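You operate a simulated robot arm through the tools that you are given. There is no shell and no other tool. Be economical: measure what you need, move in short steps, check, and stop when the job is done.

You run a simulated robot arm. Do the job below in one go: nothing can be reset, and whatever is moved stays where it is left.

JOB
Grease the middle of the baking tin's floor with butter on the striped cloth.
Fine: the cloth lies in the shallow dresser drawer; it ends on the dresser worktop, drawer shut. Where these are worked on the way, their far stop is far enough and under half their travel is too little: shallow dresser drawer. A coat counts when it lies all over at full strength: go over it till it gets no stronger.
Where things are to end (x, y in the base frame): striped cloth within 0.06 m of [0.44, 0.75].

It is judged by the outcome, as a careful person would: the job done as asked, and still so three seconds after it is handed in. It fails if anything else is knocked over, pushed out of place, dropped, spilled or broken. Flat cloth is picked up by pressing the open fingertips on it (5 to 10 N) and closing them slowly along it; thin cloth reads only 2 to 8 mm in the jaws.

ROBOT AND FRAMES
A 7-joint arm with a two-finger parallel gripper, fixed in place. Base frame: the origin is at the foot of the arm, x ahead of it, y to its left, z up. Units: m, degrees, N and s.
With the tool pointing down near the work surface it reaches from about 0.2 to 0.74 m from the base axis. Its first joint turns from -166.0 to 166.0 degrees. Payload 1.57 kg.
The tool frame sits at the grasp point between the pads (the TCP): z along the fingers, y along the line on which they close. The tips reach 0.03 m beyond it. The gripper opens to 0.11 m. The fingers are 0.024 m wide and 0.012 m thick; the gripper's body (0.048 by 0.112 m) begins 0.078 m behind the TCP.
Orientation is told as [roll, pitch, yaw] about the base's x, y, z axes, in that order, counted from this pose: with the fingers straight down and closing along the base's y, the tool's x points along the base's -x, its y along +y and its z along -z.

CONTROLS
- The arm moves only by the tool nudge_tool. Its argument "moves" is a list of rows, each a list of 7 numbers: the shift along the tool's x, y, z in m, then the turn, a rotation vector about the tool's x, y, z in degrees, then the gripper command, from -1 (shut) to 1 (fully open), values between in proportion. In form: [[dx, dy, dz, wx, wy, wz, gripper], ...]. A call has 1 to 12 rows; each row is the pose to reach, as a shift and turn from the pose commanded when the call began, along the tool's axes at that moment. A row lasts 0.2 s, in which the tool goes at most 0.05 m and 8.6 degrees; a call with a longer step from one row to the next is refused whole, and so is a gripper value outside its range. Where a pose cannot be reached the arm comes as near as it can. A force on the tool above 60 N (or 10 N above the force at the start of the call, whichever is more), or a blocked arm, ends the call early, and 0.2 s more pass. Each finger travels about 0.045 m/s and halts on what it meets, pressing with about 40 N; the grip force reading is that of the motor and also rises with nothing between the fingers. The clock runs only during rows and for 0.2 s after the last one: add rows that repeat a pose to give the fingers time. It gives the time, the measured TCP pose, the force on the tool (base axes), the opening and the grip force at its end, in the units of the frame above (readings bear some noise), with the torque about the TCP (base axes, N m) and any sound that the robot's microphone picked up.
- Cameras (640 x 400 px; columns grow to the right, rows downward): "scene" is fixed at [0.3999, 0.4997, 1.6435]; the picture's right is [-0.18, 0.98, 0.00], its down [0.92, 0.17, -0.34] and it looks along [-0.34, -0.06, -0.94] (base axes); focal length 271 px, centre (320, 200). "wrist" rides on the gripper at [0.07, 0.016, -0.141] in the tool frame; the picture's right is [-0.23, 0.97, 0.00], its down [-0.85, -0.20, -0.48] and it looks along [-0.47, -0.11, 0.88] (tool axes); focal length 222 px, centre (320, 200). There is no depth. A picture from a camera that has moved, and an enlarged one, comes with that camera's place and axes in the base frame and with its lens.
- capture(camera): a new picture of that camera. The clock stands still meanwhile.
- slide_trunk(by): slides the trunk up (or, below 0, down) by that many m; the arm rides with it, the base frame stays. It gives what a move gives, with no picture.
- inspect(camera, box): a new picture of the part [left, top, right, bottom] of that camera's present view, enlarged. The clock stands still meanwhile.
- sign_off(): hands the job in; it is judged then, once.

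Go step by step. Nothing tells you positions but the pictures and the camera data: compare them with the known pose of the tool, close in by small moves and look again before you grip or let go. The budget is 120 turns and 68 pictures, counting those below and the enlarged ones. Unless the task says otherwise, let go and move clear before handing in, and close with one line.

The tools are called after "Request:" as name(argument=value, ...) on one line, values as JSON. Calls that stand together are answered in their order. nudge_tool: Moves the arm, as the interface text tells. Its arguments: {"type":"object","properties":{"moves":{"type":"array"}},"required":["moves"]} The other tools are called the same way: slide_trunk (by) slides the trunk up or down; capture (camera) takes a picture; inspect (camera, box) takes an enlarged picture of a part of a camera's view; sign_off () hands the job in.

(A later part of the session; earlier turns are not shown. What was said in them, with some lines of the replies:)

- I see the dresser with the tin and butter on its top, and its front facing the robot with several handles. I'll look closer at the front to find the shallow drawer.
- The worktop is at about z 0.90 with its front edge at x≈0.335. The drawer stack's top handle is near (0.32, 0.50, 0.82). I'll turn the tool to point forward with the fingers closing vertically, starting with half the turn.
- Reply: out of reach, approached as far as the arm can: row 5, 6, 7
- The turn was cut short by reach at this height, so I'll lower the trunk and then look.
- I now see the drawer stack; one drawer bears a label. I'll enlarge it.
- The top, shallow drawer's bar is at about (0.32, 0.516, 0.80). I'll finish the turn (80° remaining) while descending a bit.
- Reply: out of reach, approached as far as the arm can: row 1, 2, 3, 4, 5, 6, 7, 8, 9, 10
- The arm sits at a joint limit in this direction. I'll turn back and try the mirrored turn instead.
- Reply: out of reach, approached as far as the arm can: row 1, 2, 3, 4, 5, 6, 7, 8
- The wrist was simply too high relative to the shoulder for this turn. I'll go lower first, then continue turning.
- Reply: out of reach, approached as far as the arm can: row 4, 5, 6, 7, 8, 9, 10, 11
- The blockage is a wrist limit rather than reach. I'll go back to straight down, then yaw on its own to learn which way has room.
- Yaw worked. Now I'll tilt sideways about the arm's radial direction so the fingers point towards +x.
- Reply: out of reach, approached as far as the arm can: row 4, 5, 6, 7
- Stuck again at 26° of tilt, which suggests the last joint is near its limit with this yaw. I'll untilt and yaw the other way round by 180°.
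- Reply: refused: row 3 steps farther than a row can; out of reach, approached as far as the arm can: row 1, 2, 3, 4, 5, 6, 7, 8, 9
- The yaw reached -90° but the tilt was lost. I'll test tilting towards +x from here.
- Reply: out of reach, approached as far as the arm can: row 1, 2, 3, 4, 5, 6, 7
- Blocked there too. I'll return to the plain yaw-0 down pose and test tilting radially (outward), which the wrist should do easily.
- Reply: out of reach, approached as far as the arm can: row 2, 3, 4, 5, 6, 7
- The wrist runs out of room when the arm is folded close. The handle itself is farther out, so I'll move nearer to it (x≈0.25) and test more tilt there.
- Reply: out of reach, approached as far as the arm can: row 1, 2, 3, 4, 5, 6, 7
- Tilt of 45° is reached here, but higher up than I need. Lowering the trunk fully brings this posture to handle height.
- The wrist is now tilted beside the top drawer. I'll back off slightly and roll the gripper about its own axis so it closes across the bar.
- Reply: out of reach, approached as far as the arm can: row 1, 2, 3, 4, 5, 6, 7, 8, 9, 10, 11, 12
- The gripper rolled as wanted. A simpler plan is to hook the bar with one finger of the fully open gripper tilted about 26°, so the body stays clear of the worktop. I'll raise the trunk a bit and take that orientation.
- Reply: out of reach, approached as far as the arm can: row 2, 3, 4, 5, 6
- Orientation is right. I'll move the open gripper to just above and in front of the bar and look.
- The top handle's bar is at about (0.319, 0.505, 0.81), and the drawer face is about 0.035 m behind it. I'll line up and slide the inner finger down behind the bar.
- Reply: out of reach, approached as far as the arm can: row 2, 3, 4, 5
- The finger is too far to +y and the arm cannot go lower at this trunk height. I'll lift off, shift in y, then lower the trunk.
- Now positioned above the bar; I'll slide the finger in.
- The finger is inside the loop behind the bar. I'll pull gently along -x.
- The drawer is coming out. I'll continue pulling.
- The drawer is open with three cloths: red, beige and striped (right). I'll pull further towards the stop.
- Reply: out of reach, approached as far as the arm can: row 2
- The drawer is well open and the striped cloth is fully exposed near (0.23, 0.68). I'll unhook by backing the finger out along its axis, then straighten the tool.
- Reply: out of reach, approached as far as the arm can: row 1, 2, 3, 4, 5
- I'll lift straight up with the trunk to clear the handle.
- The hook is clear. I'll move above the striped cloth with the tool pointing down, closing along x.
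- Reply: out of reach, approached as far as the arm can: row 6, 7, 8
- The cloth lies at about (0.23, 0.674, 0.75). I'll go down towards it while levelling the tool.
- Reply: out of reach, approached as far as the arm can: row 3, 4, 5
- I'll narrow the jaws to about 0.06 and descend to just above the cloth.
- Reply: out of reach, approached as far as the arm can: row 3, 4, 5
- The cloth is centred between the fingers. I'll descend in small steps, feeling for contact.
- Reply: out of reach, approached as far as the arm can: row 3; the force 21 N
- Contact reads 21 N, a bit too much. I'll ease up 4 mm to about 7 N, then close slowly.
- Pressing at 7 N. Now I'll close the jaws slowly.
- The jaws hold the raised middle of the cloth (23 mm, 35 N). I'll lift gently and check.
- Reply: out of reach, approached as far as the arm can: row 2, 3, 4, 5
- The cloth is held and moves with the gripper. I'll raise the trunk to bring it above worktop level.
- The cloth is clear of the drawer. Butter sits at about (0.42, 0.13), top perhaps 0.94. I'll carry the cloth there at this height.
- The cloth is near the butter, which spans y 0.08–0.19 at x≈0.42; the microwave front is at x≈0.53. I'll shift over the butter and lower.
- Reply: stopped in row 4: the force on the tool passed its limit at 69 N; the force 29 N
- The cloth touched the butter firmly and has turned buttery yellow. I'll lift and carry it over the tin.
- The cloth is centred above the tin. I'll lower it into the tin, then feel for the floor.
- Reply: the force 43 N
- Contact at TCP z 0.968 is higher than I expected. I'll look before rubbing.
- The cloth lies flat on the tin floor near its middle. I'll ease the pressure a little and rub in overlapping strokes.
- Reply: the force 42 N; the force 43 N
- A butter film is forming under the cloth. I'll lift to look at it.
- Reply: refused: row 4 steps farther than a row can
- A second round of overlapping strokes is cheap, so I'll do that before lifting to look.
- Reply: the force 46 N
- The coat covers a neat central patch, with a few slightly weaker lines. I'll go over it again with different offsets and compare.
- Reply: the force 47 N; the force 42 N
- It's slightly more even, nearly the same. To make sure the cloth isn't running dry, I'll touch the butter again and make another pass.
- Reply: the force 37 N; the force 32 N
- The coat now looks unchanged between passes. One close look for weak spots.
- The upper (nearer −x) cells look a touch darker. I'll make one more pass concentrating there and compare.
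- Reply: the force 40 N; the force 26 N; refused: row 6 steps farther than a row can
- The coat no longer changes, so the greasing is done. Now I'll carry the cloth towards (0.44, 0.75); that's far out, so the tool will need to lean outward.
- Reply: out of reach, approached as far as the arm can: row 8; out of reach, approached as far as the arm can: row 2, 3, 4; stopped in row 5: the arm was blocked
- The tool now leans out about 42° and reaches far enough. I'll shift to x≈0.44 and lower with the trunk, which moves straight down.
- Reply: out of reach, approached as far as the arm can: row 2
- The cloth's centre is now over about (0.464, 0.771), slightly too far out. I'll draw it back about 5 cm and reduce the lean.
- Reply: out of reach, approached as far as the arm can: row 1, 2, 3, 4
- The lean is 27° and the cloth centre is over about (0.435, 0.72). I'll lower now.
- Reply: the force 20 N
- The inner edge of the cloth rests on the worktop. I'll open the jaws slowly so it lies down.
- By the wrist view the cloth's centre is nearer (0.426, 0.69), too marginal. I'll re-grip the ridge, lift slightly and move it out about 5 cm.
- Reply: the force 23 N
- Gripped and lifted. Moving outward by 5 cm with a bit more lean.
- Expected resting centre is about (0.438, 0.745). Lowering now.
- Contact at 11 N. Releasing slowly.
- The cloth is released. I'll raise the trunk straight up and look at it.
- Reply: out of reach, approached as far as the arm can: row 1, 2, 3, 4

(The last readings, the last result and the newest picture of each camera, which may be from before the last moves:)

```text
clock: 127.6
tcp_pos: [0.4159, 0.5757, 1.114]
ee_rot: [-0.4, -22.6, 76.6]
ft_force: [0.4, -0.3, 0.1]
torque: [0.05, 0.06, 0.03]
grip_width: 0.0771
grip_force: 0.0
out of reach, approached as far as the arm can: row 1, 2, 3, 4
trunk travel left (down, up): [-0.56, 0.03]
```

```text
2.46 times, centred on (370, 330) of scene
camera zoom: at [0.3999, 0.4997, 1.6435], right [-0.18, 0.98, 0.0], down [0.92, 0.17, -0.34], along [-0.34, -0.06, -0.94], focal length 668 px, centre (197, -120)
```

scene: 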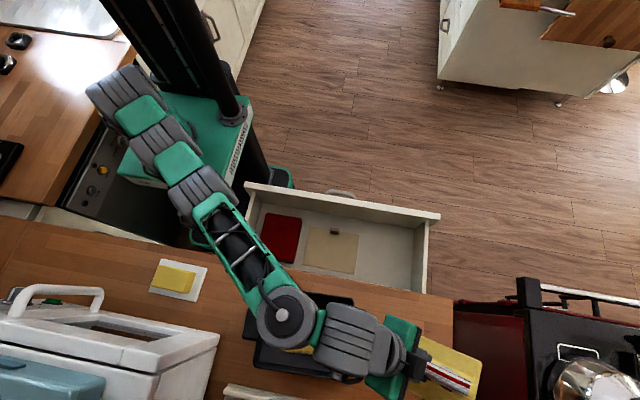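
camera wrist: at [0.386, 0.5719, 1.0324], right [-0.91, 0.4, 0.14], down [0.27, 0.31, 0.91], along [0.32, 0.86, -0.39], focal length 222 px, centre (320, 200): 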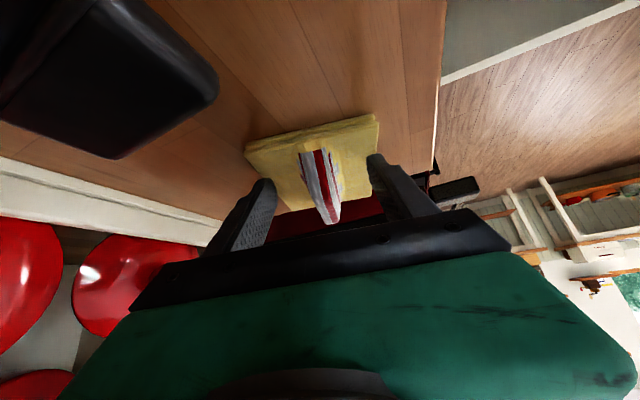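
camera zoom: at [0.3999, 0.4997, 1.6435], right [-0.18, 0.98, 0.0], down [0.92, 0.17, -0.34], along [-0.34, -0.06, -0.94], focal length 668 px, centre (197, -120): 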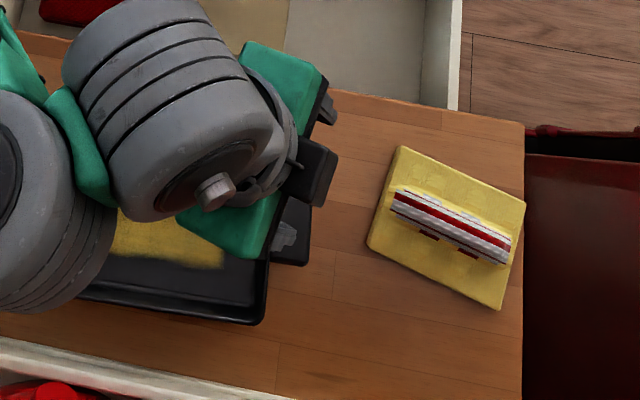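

The cloth lies flat with its centre at about (0.443, 0.757), well within tolerance. Next I'll close the jaws and go round to the drawer front to push it shut.

Request:
nudge_tool(moves=[[0.0169, 0.0376, -0.0053, 0, 2.5, 0, -1], [0.0338, 0.0752, -0.0106, 0, 5, 0, -1], [0.0507, 0.1128, -0.0159, 0, 7.5, 0, -1], [0.0676, 0.1504, -0.0212, 0, 10, 0, -1], [0.0845, 0.188, -0.0265, 0, 12.5, 0, -1], [0.1014, 0.2256, -0.0318, 0, 15, 0, -1], [0.1183, 0.2632, -0.0371, 0, 17.5, 0, -1], [0.1352, 0.3008, -0.0424, 0, 20, 0, -1], [0.152, 0.338, -0.048, 0, 22.5, 0, -1]])

```text
clock: 129.6
tcp_pos: [0.0545, 0.5513, 1.1423]
ee_rot: [-0.5, 0.2, 76.5]
ft_force: [0.0, -0.3, -0.5]
torque: [-0.03, 0.01, 0.01]
grip_width: 0.0001
grip_force: 21.0
out of reach, approached as far as the arm can: row 1, 2, 3, 4, 5, 6, 7, 8, 9
trunk travel left (down, up): [-0.56, 0.03]
```

Request:
nudge_tool(moves=[[0.02, 0.02, 0.01, 0, 0, -4.5, -1], [0.04, 0.04, 0.02, 0, 0, -9, -1], [0.068, 0.071, 0.03, 0, 0, -13.5, -1]])

Request:
nudge_tool(moves=[[0, 0, 0, 7, 0, 0, -1], [0, 0, 0, 14, 0, 0, -1], [0, 0, 0, 20, 0, 0, -1]])

Request:
capture(camera="scene")

```text
clock: 130.4
tcp_pos: [-0.0358, 0.5416, 1.1447]
ee_rot: [-0.4, 0.4, 90.1]
ft_force: [0.1, -0.6, 0.3]
torque: [0.01, 0.01, -0.01]
grip_width: 0.0
grip_force: 21.7
out of reach, approached as far as the arm can: row 1, 2, 3
trunk travel left (down, up): [-0.56, 0.03]
```

```text
clock: 131.2
tcp_pos: [-0.0358, 0.5429, 1.1417]
ee_rot: [-20.5, -0.2, 90.0]
ft_force: [0.4, 0.0, 0.3]
torque: [-0.03, 0.02, 0.03]
grip_width: 0.0
grip_force: 21.3
trunk travel left (down, up): [-0.56, 0.03]
```

```text
11 pictures are left
```

scene: 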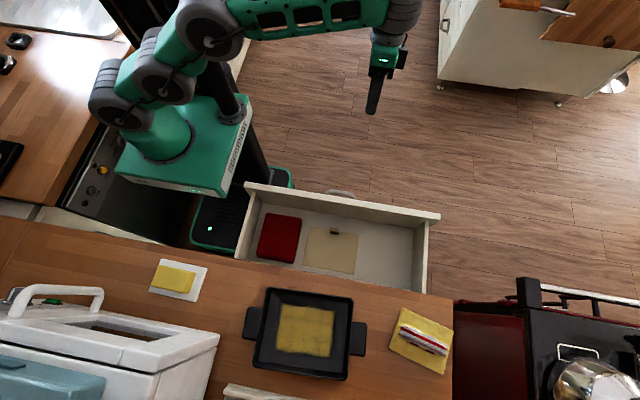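

The gripper is in front of the open drawer (bar at x≈0.06, y≈0.507). I'll lower with the trunk to handle height.

Request:
slide_trunk(by=-0.34)

Request:
nudge_tool(moves=[[0.015, 0, 0, 0, 0, 0, -1], [0.033, 0, 0, 0, 0, 0, -1]])

Request:
capture(camera="wrist")

```text
clock: 134.5
tcp_pos: [-0.0368, 0.542, 0.803]
ee_rot: [-20.4, -0.2, 90.0]
ft_force: [0.1, -0.5, 0.3]
torque: [-0.01, 0.01, 0.01]
grip_width: 0.0
grip_force: 21.7
trunk travel left (down, up): [-0.22, 0.37]
```

```text
clock: 135.1
tcp_pos: [-0.0419, 0.5181, 0.8097]
ee_rot: [-20.3, 0.1, 89.9]
ft_force: [0.2, 0.0, -0.2]
torque: [-0.01, -0.01, 0.01]
grip_width: 0.0
grip_force: 21.2
out of reach, approached as far as the arm can: row 2
trunk travel left (down, up): [-0.22, 0.37]
```

```text
10 pictures are left
camera wrist: at [-0.1067, 0.4495, 0.9374], right [-0.91, 0.23, -0.34], down [0.02, 0.86, 0.52], along [0.41, 0.46, -0.79], focal length 222 px, centre (320, 200)
```

wrist: 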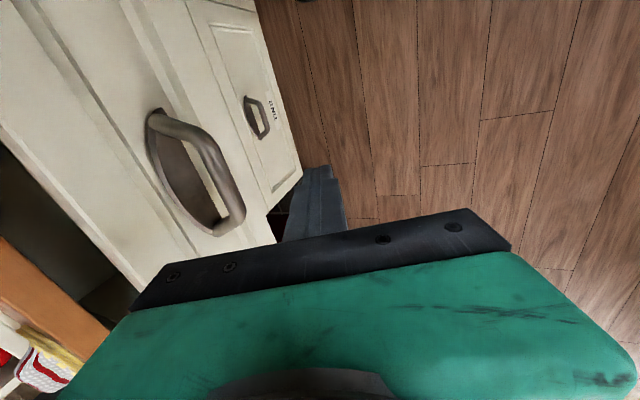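

The closed fingers stand in front of the bar. I'll push along +x in steps.

Request:
nudge_tool(moves=[[0.004, -0.028, 0.003, 0, 0, 0, -1], [0.008, -0.056, 0.006, 0, 0, 0, -1], [0.012, -0.084, 0.015, 0, 0, 0, -1], [0.012, -0.112, 0.025, 0, 0, 0, -1], [0.012, -0.14, 0.036, 0, 0, 0, -1], [0.012, -0.168, 0.046, 0, 0, 0, -1]])

Request:
capture(camera="wrist")

```text
clock: 136.5
tcp_pos: [0.1298, 0.5392, 0.8524]
ee_rot: [-20.4, 0.2, 89.8]
ft_force: [0.0, -0.4, -0.3]
torque: [0.02, -0.07, -0.02]
grip_width: 0.0001
grip_force: 21.2
out of reach, approached as far as the arm can: row 1, 2, 3, 4, 5, 6
trunk travel left (down, up): [-0.22, 0.37]
```

```text
9 pictures are left
camera wrist: at [0.0647, 0.4695, 0.9811], right [-0.91, 0.23, -0.34], down [0.02, 0.86, 0.52], along [0.41, 0.46, -0.79], focal length 222 px, centre (320, 200)
```

wrist: 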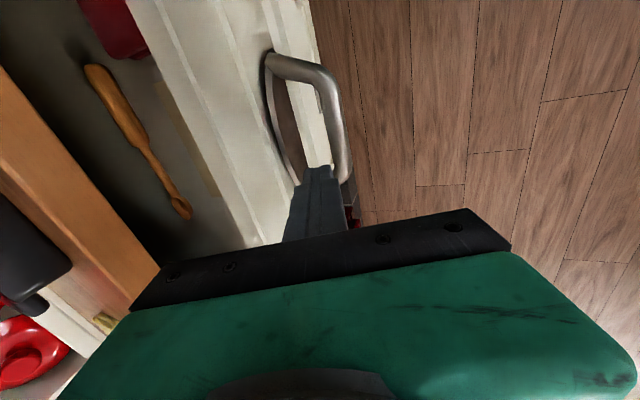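

The finger slid above the bar and is pushing the panel; it's moving, but the finger would foul the worktop edge at the end. I'll back off, lower a bit, and push the bar instead.

Request:
nudge_tool(moves=[[0.005, 0.03, -0.011, 0, 0, 0, -1], [0.012, 0.06, -0.022, 0, 0, 0, -1], [0.02, 0.075, -0.028, 0, 0, 0, -1]])

Request:
slide_trunk(by=-0.05)

Request:
capture(camera="wrist")

```text
clock: 137.3
tcp_pos: [0.0479, 0.5198, 0.8542]
ee_rot: [-20.4, 0.0, 90.0]
ft_force: [1.1, -0.5, -0.2]
torque: [0.0, 0.03, -0.01]
grip_width: 0.0
grip_force: 21.1
trunk travel left (down, up): [-0.22, 0.37]
```

```text
clock: 138.2
tcp_pos: [0.0497, 0.5179, 0.8044]
ee_rot: [-20.5, 0.1, 90.0]
ft_force: [0.7, 0.2, 0.2]
torque: [0.02, 0.0, 0.01]
grip_width: 0.0001
grip_force: 21.4
trunk travel left (down, up): [-0.17, 0.42]
```

```text
8 pictures are left
camera wrist: at [-0.0162, 0.4485, 0.9319], right [-0.91, 0.23, -0.34], down [0.02, 0.86, 0.52], along [0.41, 0.47, -0.79], focal length 222 px, centre (320, 200)
```

wrist: 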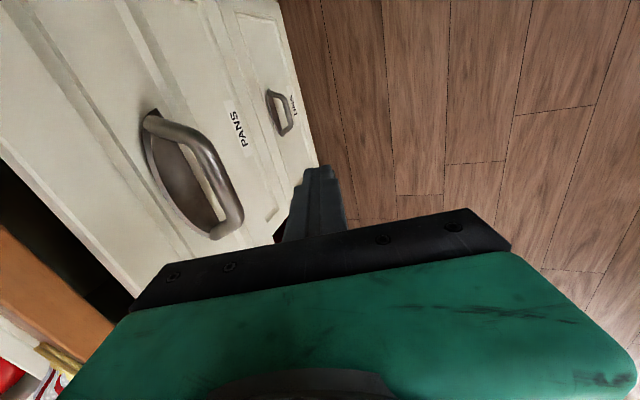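

Request:
nudge_tool(moves=[[0.012, -0.028, 0.0105, 0, 0, 0, -1], [0.025, -0.056, 0.021, 0, 0, 0, -1], [0.025, -0.084, 0.0315, 0, 0, 0, -1], [0.025, -0.112, 0.042, 0, 0, 0, -1], [0.025, -0.14, 0.0525, 0, 0, 0, -1], [0.025, -0.168, 0.063, 0, 0, 0, -1]])

Request:
capture(camera="wrist")

```text
clock: 139.6
tcp_pos: [0.2274, 0.5225, 0.8251]
ee_rot: [-20.1, 0.5, 89.9]
ft_force: [0.0, 0.6, 0.1]
torque: [-0.05, 0.01, 0.02]
grip_width: 0.0001
grip_force: 21.3
out of reach, approached as far as the arm can: row 1, 2, 3, 4, 5, 6
trunk travel left (down, up): [-0.17, 0.42]
```

```text
7 pictures are left
camera wrist: at [0.1632, 0.4541, 0.9538], right [-0.91, 0.23, -0.34], down [0.02, 0.86, 0.51], along [0.41, 0.46, -0.79], focal length 222 px, centre (320, 200)
```

wrist: 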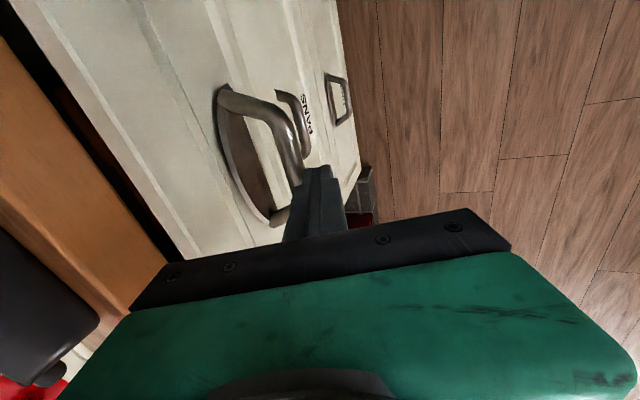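

The bar is being pushed and the drawer is nearly shut. I'll continue the last centimetres carefully.

Request:
nudge_tool(moves=[[0.01, -0.018, 0.009, 0, 0, 0, -1], [0.015, -0.036, 0.018, 0, 0, 0, -1], [0.015, -0.05, 0.025, 0, 0, 0, -1]])

Request:
capture(camera="wrist")

```text
clock: 140.4
tcp_pos: [0.287, 0.5158, 0.8333]
ee_rot: [-20.5, 0.0, 89.9]
ft_force: [0.5, 3.8, 21.7]
torque: [0.12, -0.26, 0.02]
grip_width: 0.0
grip_force: 21.4
out of reach, approached as far as the arm can: row 1, 2, 3
trunk travel left (down, up): [-0.17, 0.42]
```

```text
6 pictures are left
camera wrist: at [0.2227, 0.4452, 0.959], right [-0.91, 0.23, -0.34], down [0.02, 0.85, 0.52], along [0.41, 0.47, -0.78], focal length 222 px, centre (320, 200)
```

wrist: 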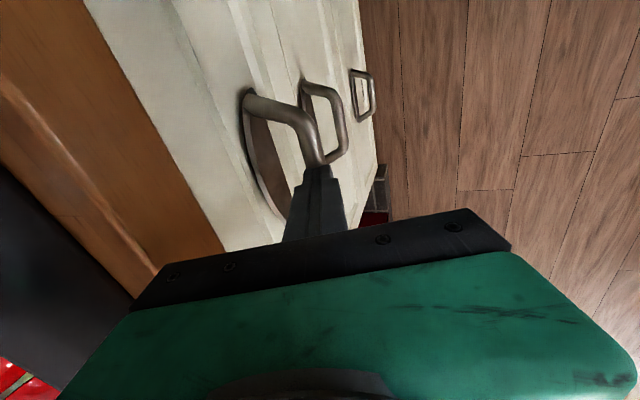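

The tip has ridden onto the bar. I'll back off, lower, and push once more.

Request:
nudge_tool(moves=[[0, 0.01, -0.01, 0, 0, 0, -1], [0, 0.035, -0.013, 0, 0, 0, -1], [0.01, 0.06, -0.022, 0, 0, 0, -1]])

Request:
slide_trunk(by=-0.045)

Request:
nudge_tool(moves=[[0, -0.019, 0.007, 0, 0, 0, -1], [0, -0.037, 0.014, 0, 0, 0, -1], [0, -0.052, 0.0195, 0, 0, 0, -1]])

```text
clock: 141.2
tcp_pos: [0.222, 0.5149, 0.8365]
ee_rot: [-20.2, 0.3, 89.9]
ft_force: [-1.3, 0.8, 0.1]
torque: [-0.03, 0.0, -0.02]
grip_width: 0.0
grip_force: 21.3
out of reach, approached as far as the arm can: row 3
trunk travel left (down, up): [-0.17, 0.42]
```

```text
clock: 142.1
tcp_pos: [0.2234, 0.515, 0.7925]
ee_rot: [-20.3, 0.1, 89.9]
ft_force: [-0.5, -0.6, 0.0]
torque: [-0.01, -0.04, 0.04]
grip_width: 0.0002
grip_force: 21.3
trunk travel left (down, up): [-0.125, 0.465]
```

```text
clock: 142.9
tcp_pos: [0.2794, 0.5137, 0.7913]
ee_rot: [-20.3, 0.2, 90.0]
ft_force: [-1.0, 0.1, -0.2]
torque: [0.0, -0.04, -0.01]
grip_width: 0.0001
grip_force: 21.0
trunk travel left (down, up): [-0.125, 0.465]
```

Request:
nudge_tool(moves=[[0, -0.01, -0.008, 0, 0, 0, -1], [0, -0.019, -0.009, 0, 0, 0, -1], [0, -0.027, -0.006, 0, 0, 0, -1]])

Request:
capture(camera="wrist")

```text
clock: 143.7
tcp_pos: [0.3015, 0.5127, 0.8104]
ee_rot: [-20.5, 0.1, 89.8]
ft_force: [0.5, 0.1, -0.9]
torque: [0.04, -0.02, 0.01]
grip_width: 0.0001
grip_force: 21.0
trunk travel left (down, up): [-0.125, 0.465]
```

```text
5 pictures are left
camera wrist: at [0.2374, 0.4433, 0.9368], right [-0.91, 0.23, -0.34], down [0.02, 0.86, 0.52], along [0.41, 0.46, -0.79], focal length 222 px, centre (320, 200)
```

wrist: 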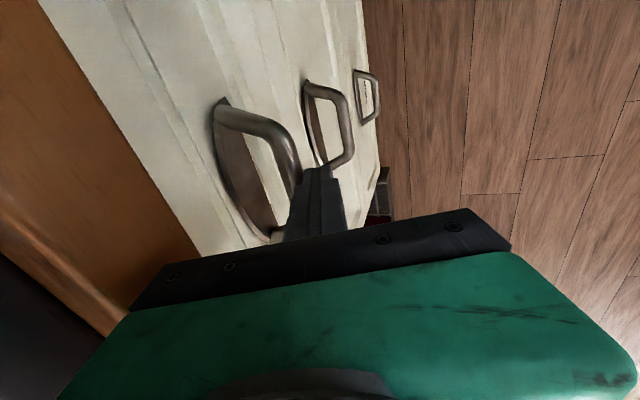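

The drawer looks flush. I'll back away and check from the scene camera.

Request:
nudge_tool(moves=[[0, 0.03, -0.012, 0, 0, 0, -1], [0, 0.07, -0.026, 0, 0, 0, -1], [0, 0.11, -0.04, 0, 0, 0, -1], [0, 0.14, -0.08, 0, 0, 0, -1]])

Request:
inspect(camera="scene", box=[220, 220, 480, 400])

Request:
capture(camera="wrist")

```text
clock: 144.7
tcp_pos: [0.1464, 0.5141, 0.8299]
ee_rot: [-20.2, 0.2, 89.9]
ft_force: [0.8, 0.4, 0.6]
torque: [0.0, 0.03, 0.02]
grip_width: 0.0001
grip_force: 21.5
trunk travel left (down, up): [-0.125, 0.465]
```

```text
2.22 times, centred on (350, 310) of scene
camera zoom: at [0.3999, 0.4997, 1.6435], right [-0.18, 0.98, 0.0], down [0.92, 0.17, -0.34], along [-0.34, -0.06, -0.94], focal length 603 px, centre (253, -44)
```

zoom: 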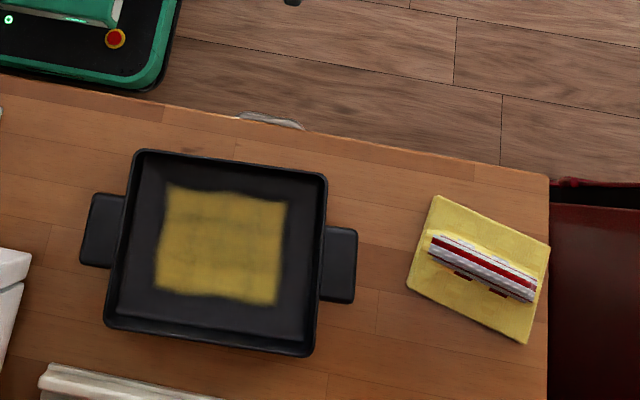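

```text
3 pictures are left
camera wrist: at [0.0816, 0.4444, 0.959], right [-0.91, 0.23, -0.34], down [0.02, 0.86, 0.51], along [0.41, 0.46, -0.79], focal length 222 px, centre (320, 200)
```

wrist: 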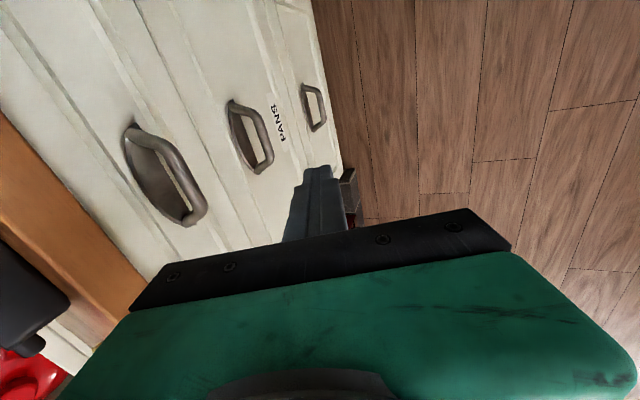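

The handle still shows about 5 mm proud of its starting place. I'll lean a little more and give a final push.

Request:
nudge_tool(moves=[[0, -0.03, 0.018, 2, 0, 0, -1], [0.003, -0.065, 0.037, 4, 0, 0, -1], [0.006, -0.097, 0.055, 6, 0, 0, -1]])

Request:
nudge_tool(moves=[[0, -0.018, 0.009, 0, 0, 0, -1], [0, -0.036, 0.0175, 0, 0, 0, -1], [0, -0.043, 0.021, 0, 0, 0, -1], [0, -0.047, 0.023, 0, 0, 0, -1]])

```text
clock: 145.5
tcp_pos: [0.2568, 0.5016, 0.8158]
ee_rot: [-26.3, 0.2, 89.8]
ft_force: [-1.0, 1.0, -0.3]
torque: [-0.02, 0.01, -0.01]
grip_width: 0.0
grip_force: 21.6
trunk travel left (down, up): [-0.125, 0.465]
```

```text
clock: 146.5
tcp_pos: [0.3, 0.5081, 0.8134]
ee_rot: [-25.9, 0.3, 90.1]
ft_force: [-34.9, -14.7, 1.7]
torque: [-0.26, 0.7, -0.37]
grip_width: 0.0
grip_force: 21.5
trunk travel left (down, up): [-0.125, 0.465]
stopped in row 4: the force on the tool passed its limit at 64 N (the readings are from after the stop); the commanded pose is now the measured one
```

A firm stop was met, so the drawer is shut. I'll back off and check with one picture.

Request:
nudge_tool(moves=[[0, 0.02, -0.01, 0, 0, 0, -1], [0, 0.06, -0.03, 0, 0, 0, -1], [0, 0.1, -0.05, 0, 0, 0, -1], [0, 0.135, -0.075, 0, 0, 0, -1]])

Request:
inspect(camera="scene", box=[120, 220, 480, 400])

```text
clock: 147.5
tcp_pos: [0.1603, 0.5023, 0.8118]
ee_rot: [-25.3, 0.4, 89.9]
ft_force: [0.0, 0.9, -0.1]
torque: [-0.02, 0.01, 0.0]
grip_width: 0.0001
grip_force: 21.2
out of reach, approached as far as the arm can: row 4
trunk travel left (down, up): [-0.125, 0.465]
```

```text
1.78 times, centred on (300, 310) of scene
camera zoom: at [0.3999, 0.4997, 1.6435], right [-0.18, 0.98, 0.0], down [0.92, 0.17, -0.34], along [-0.34, -0.06, -0.94], focal length 482 px, centre (356, 4)
```

zoom: 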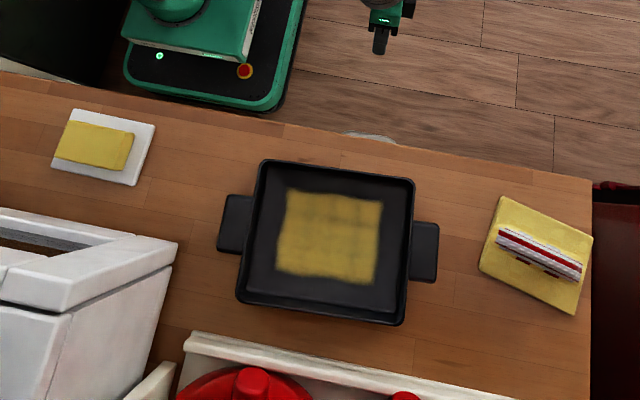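

The handle is back where it started. The tin and butter are in place, and the cloth lies at about (0.44, 0.757). Everything is released and the arm is clear, so I'm handing in.

Request:
sign_off()

```text
The job is handed in.
```

The middle of the tin's floor is greased with butter: the last pass made the coat no stronger. The striped cloth lies flat on the dresser worktop at about (0.44, 0.76), and the shallow drawer is shut.
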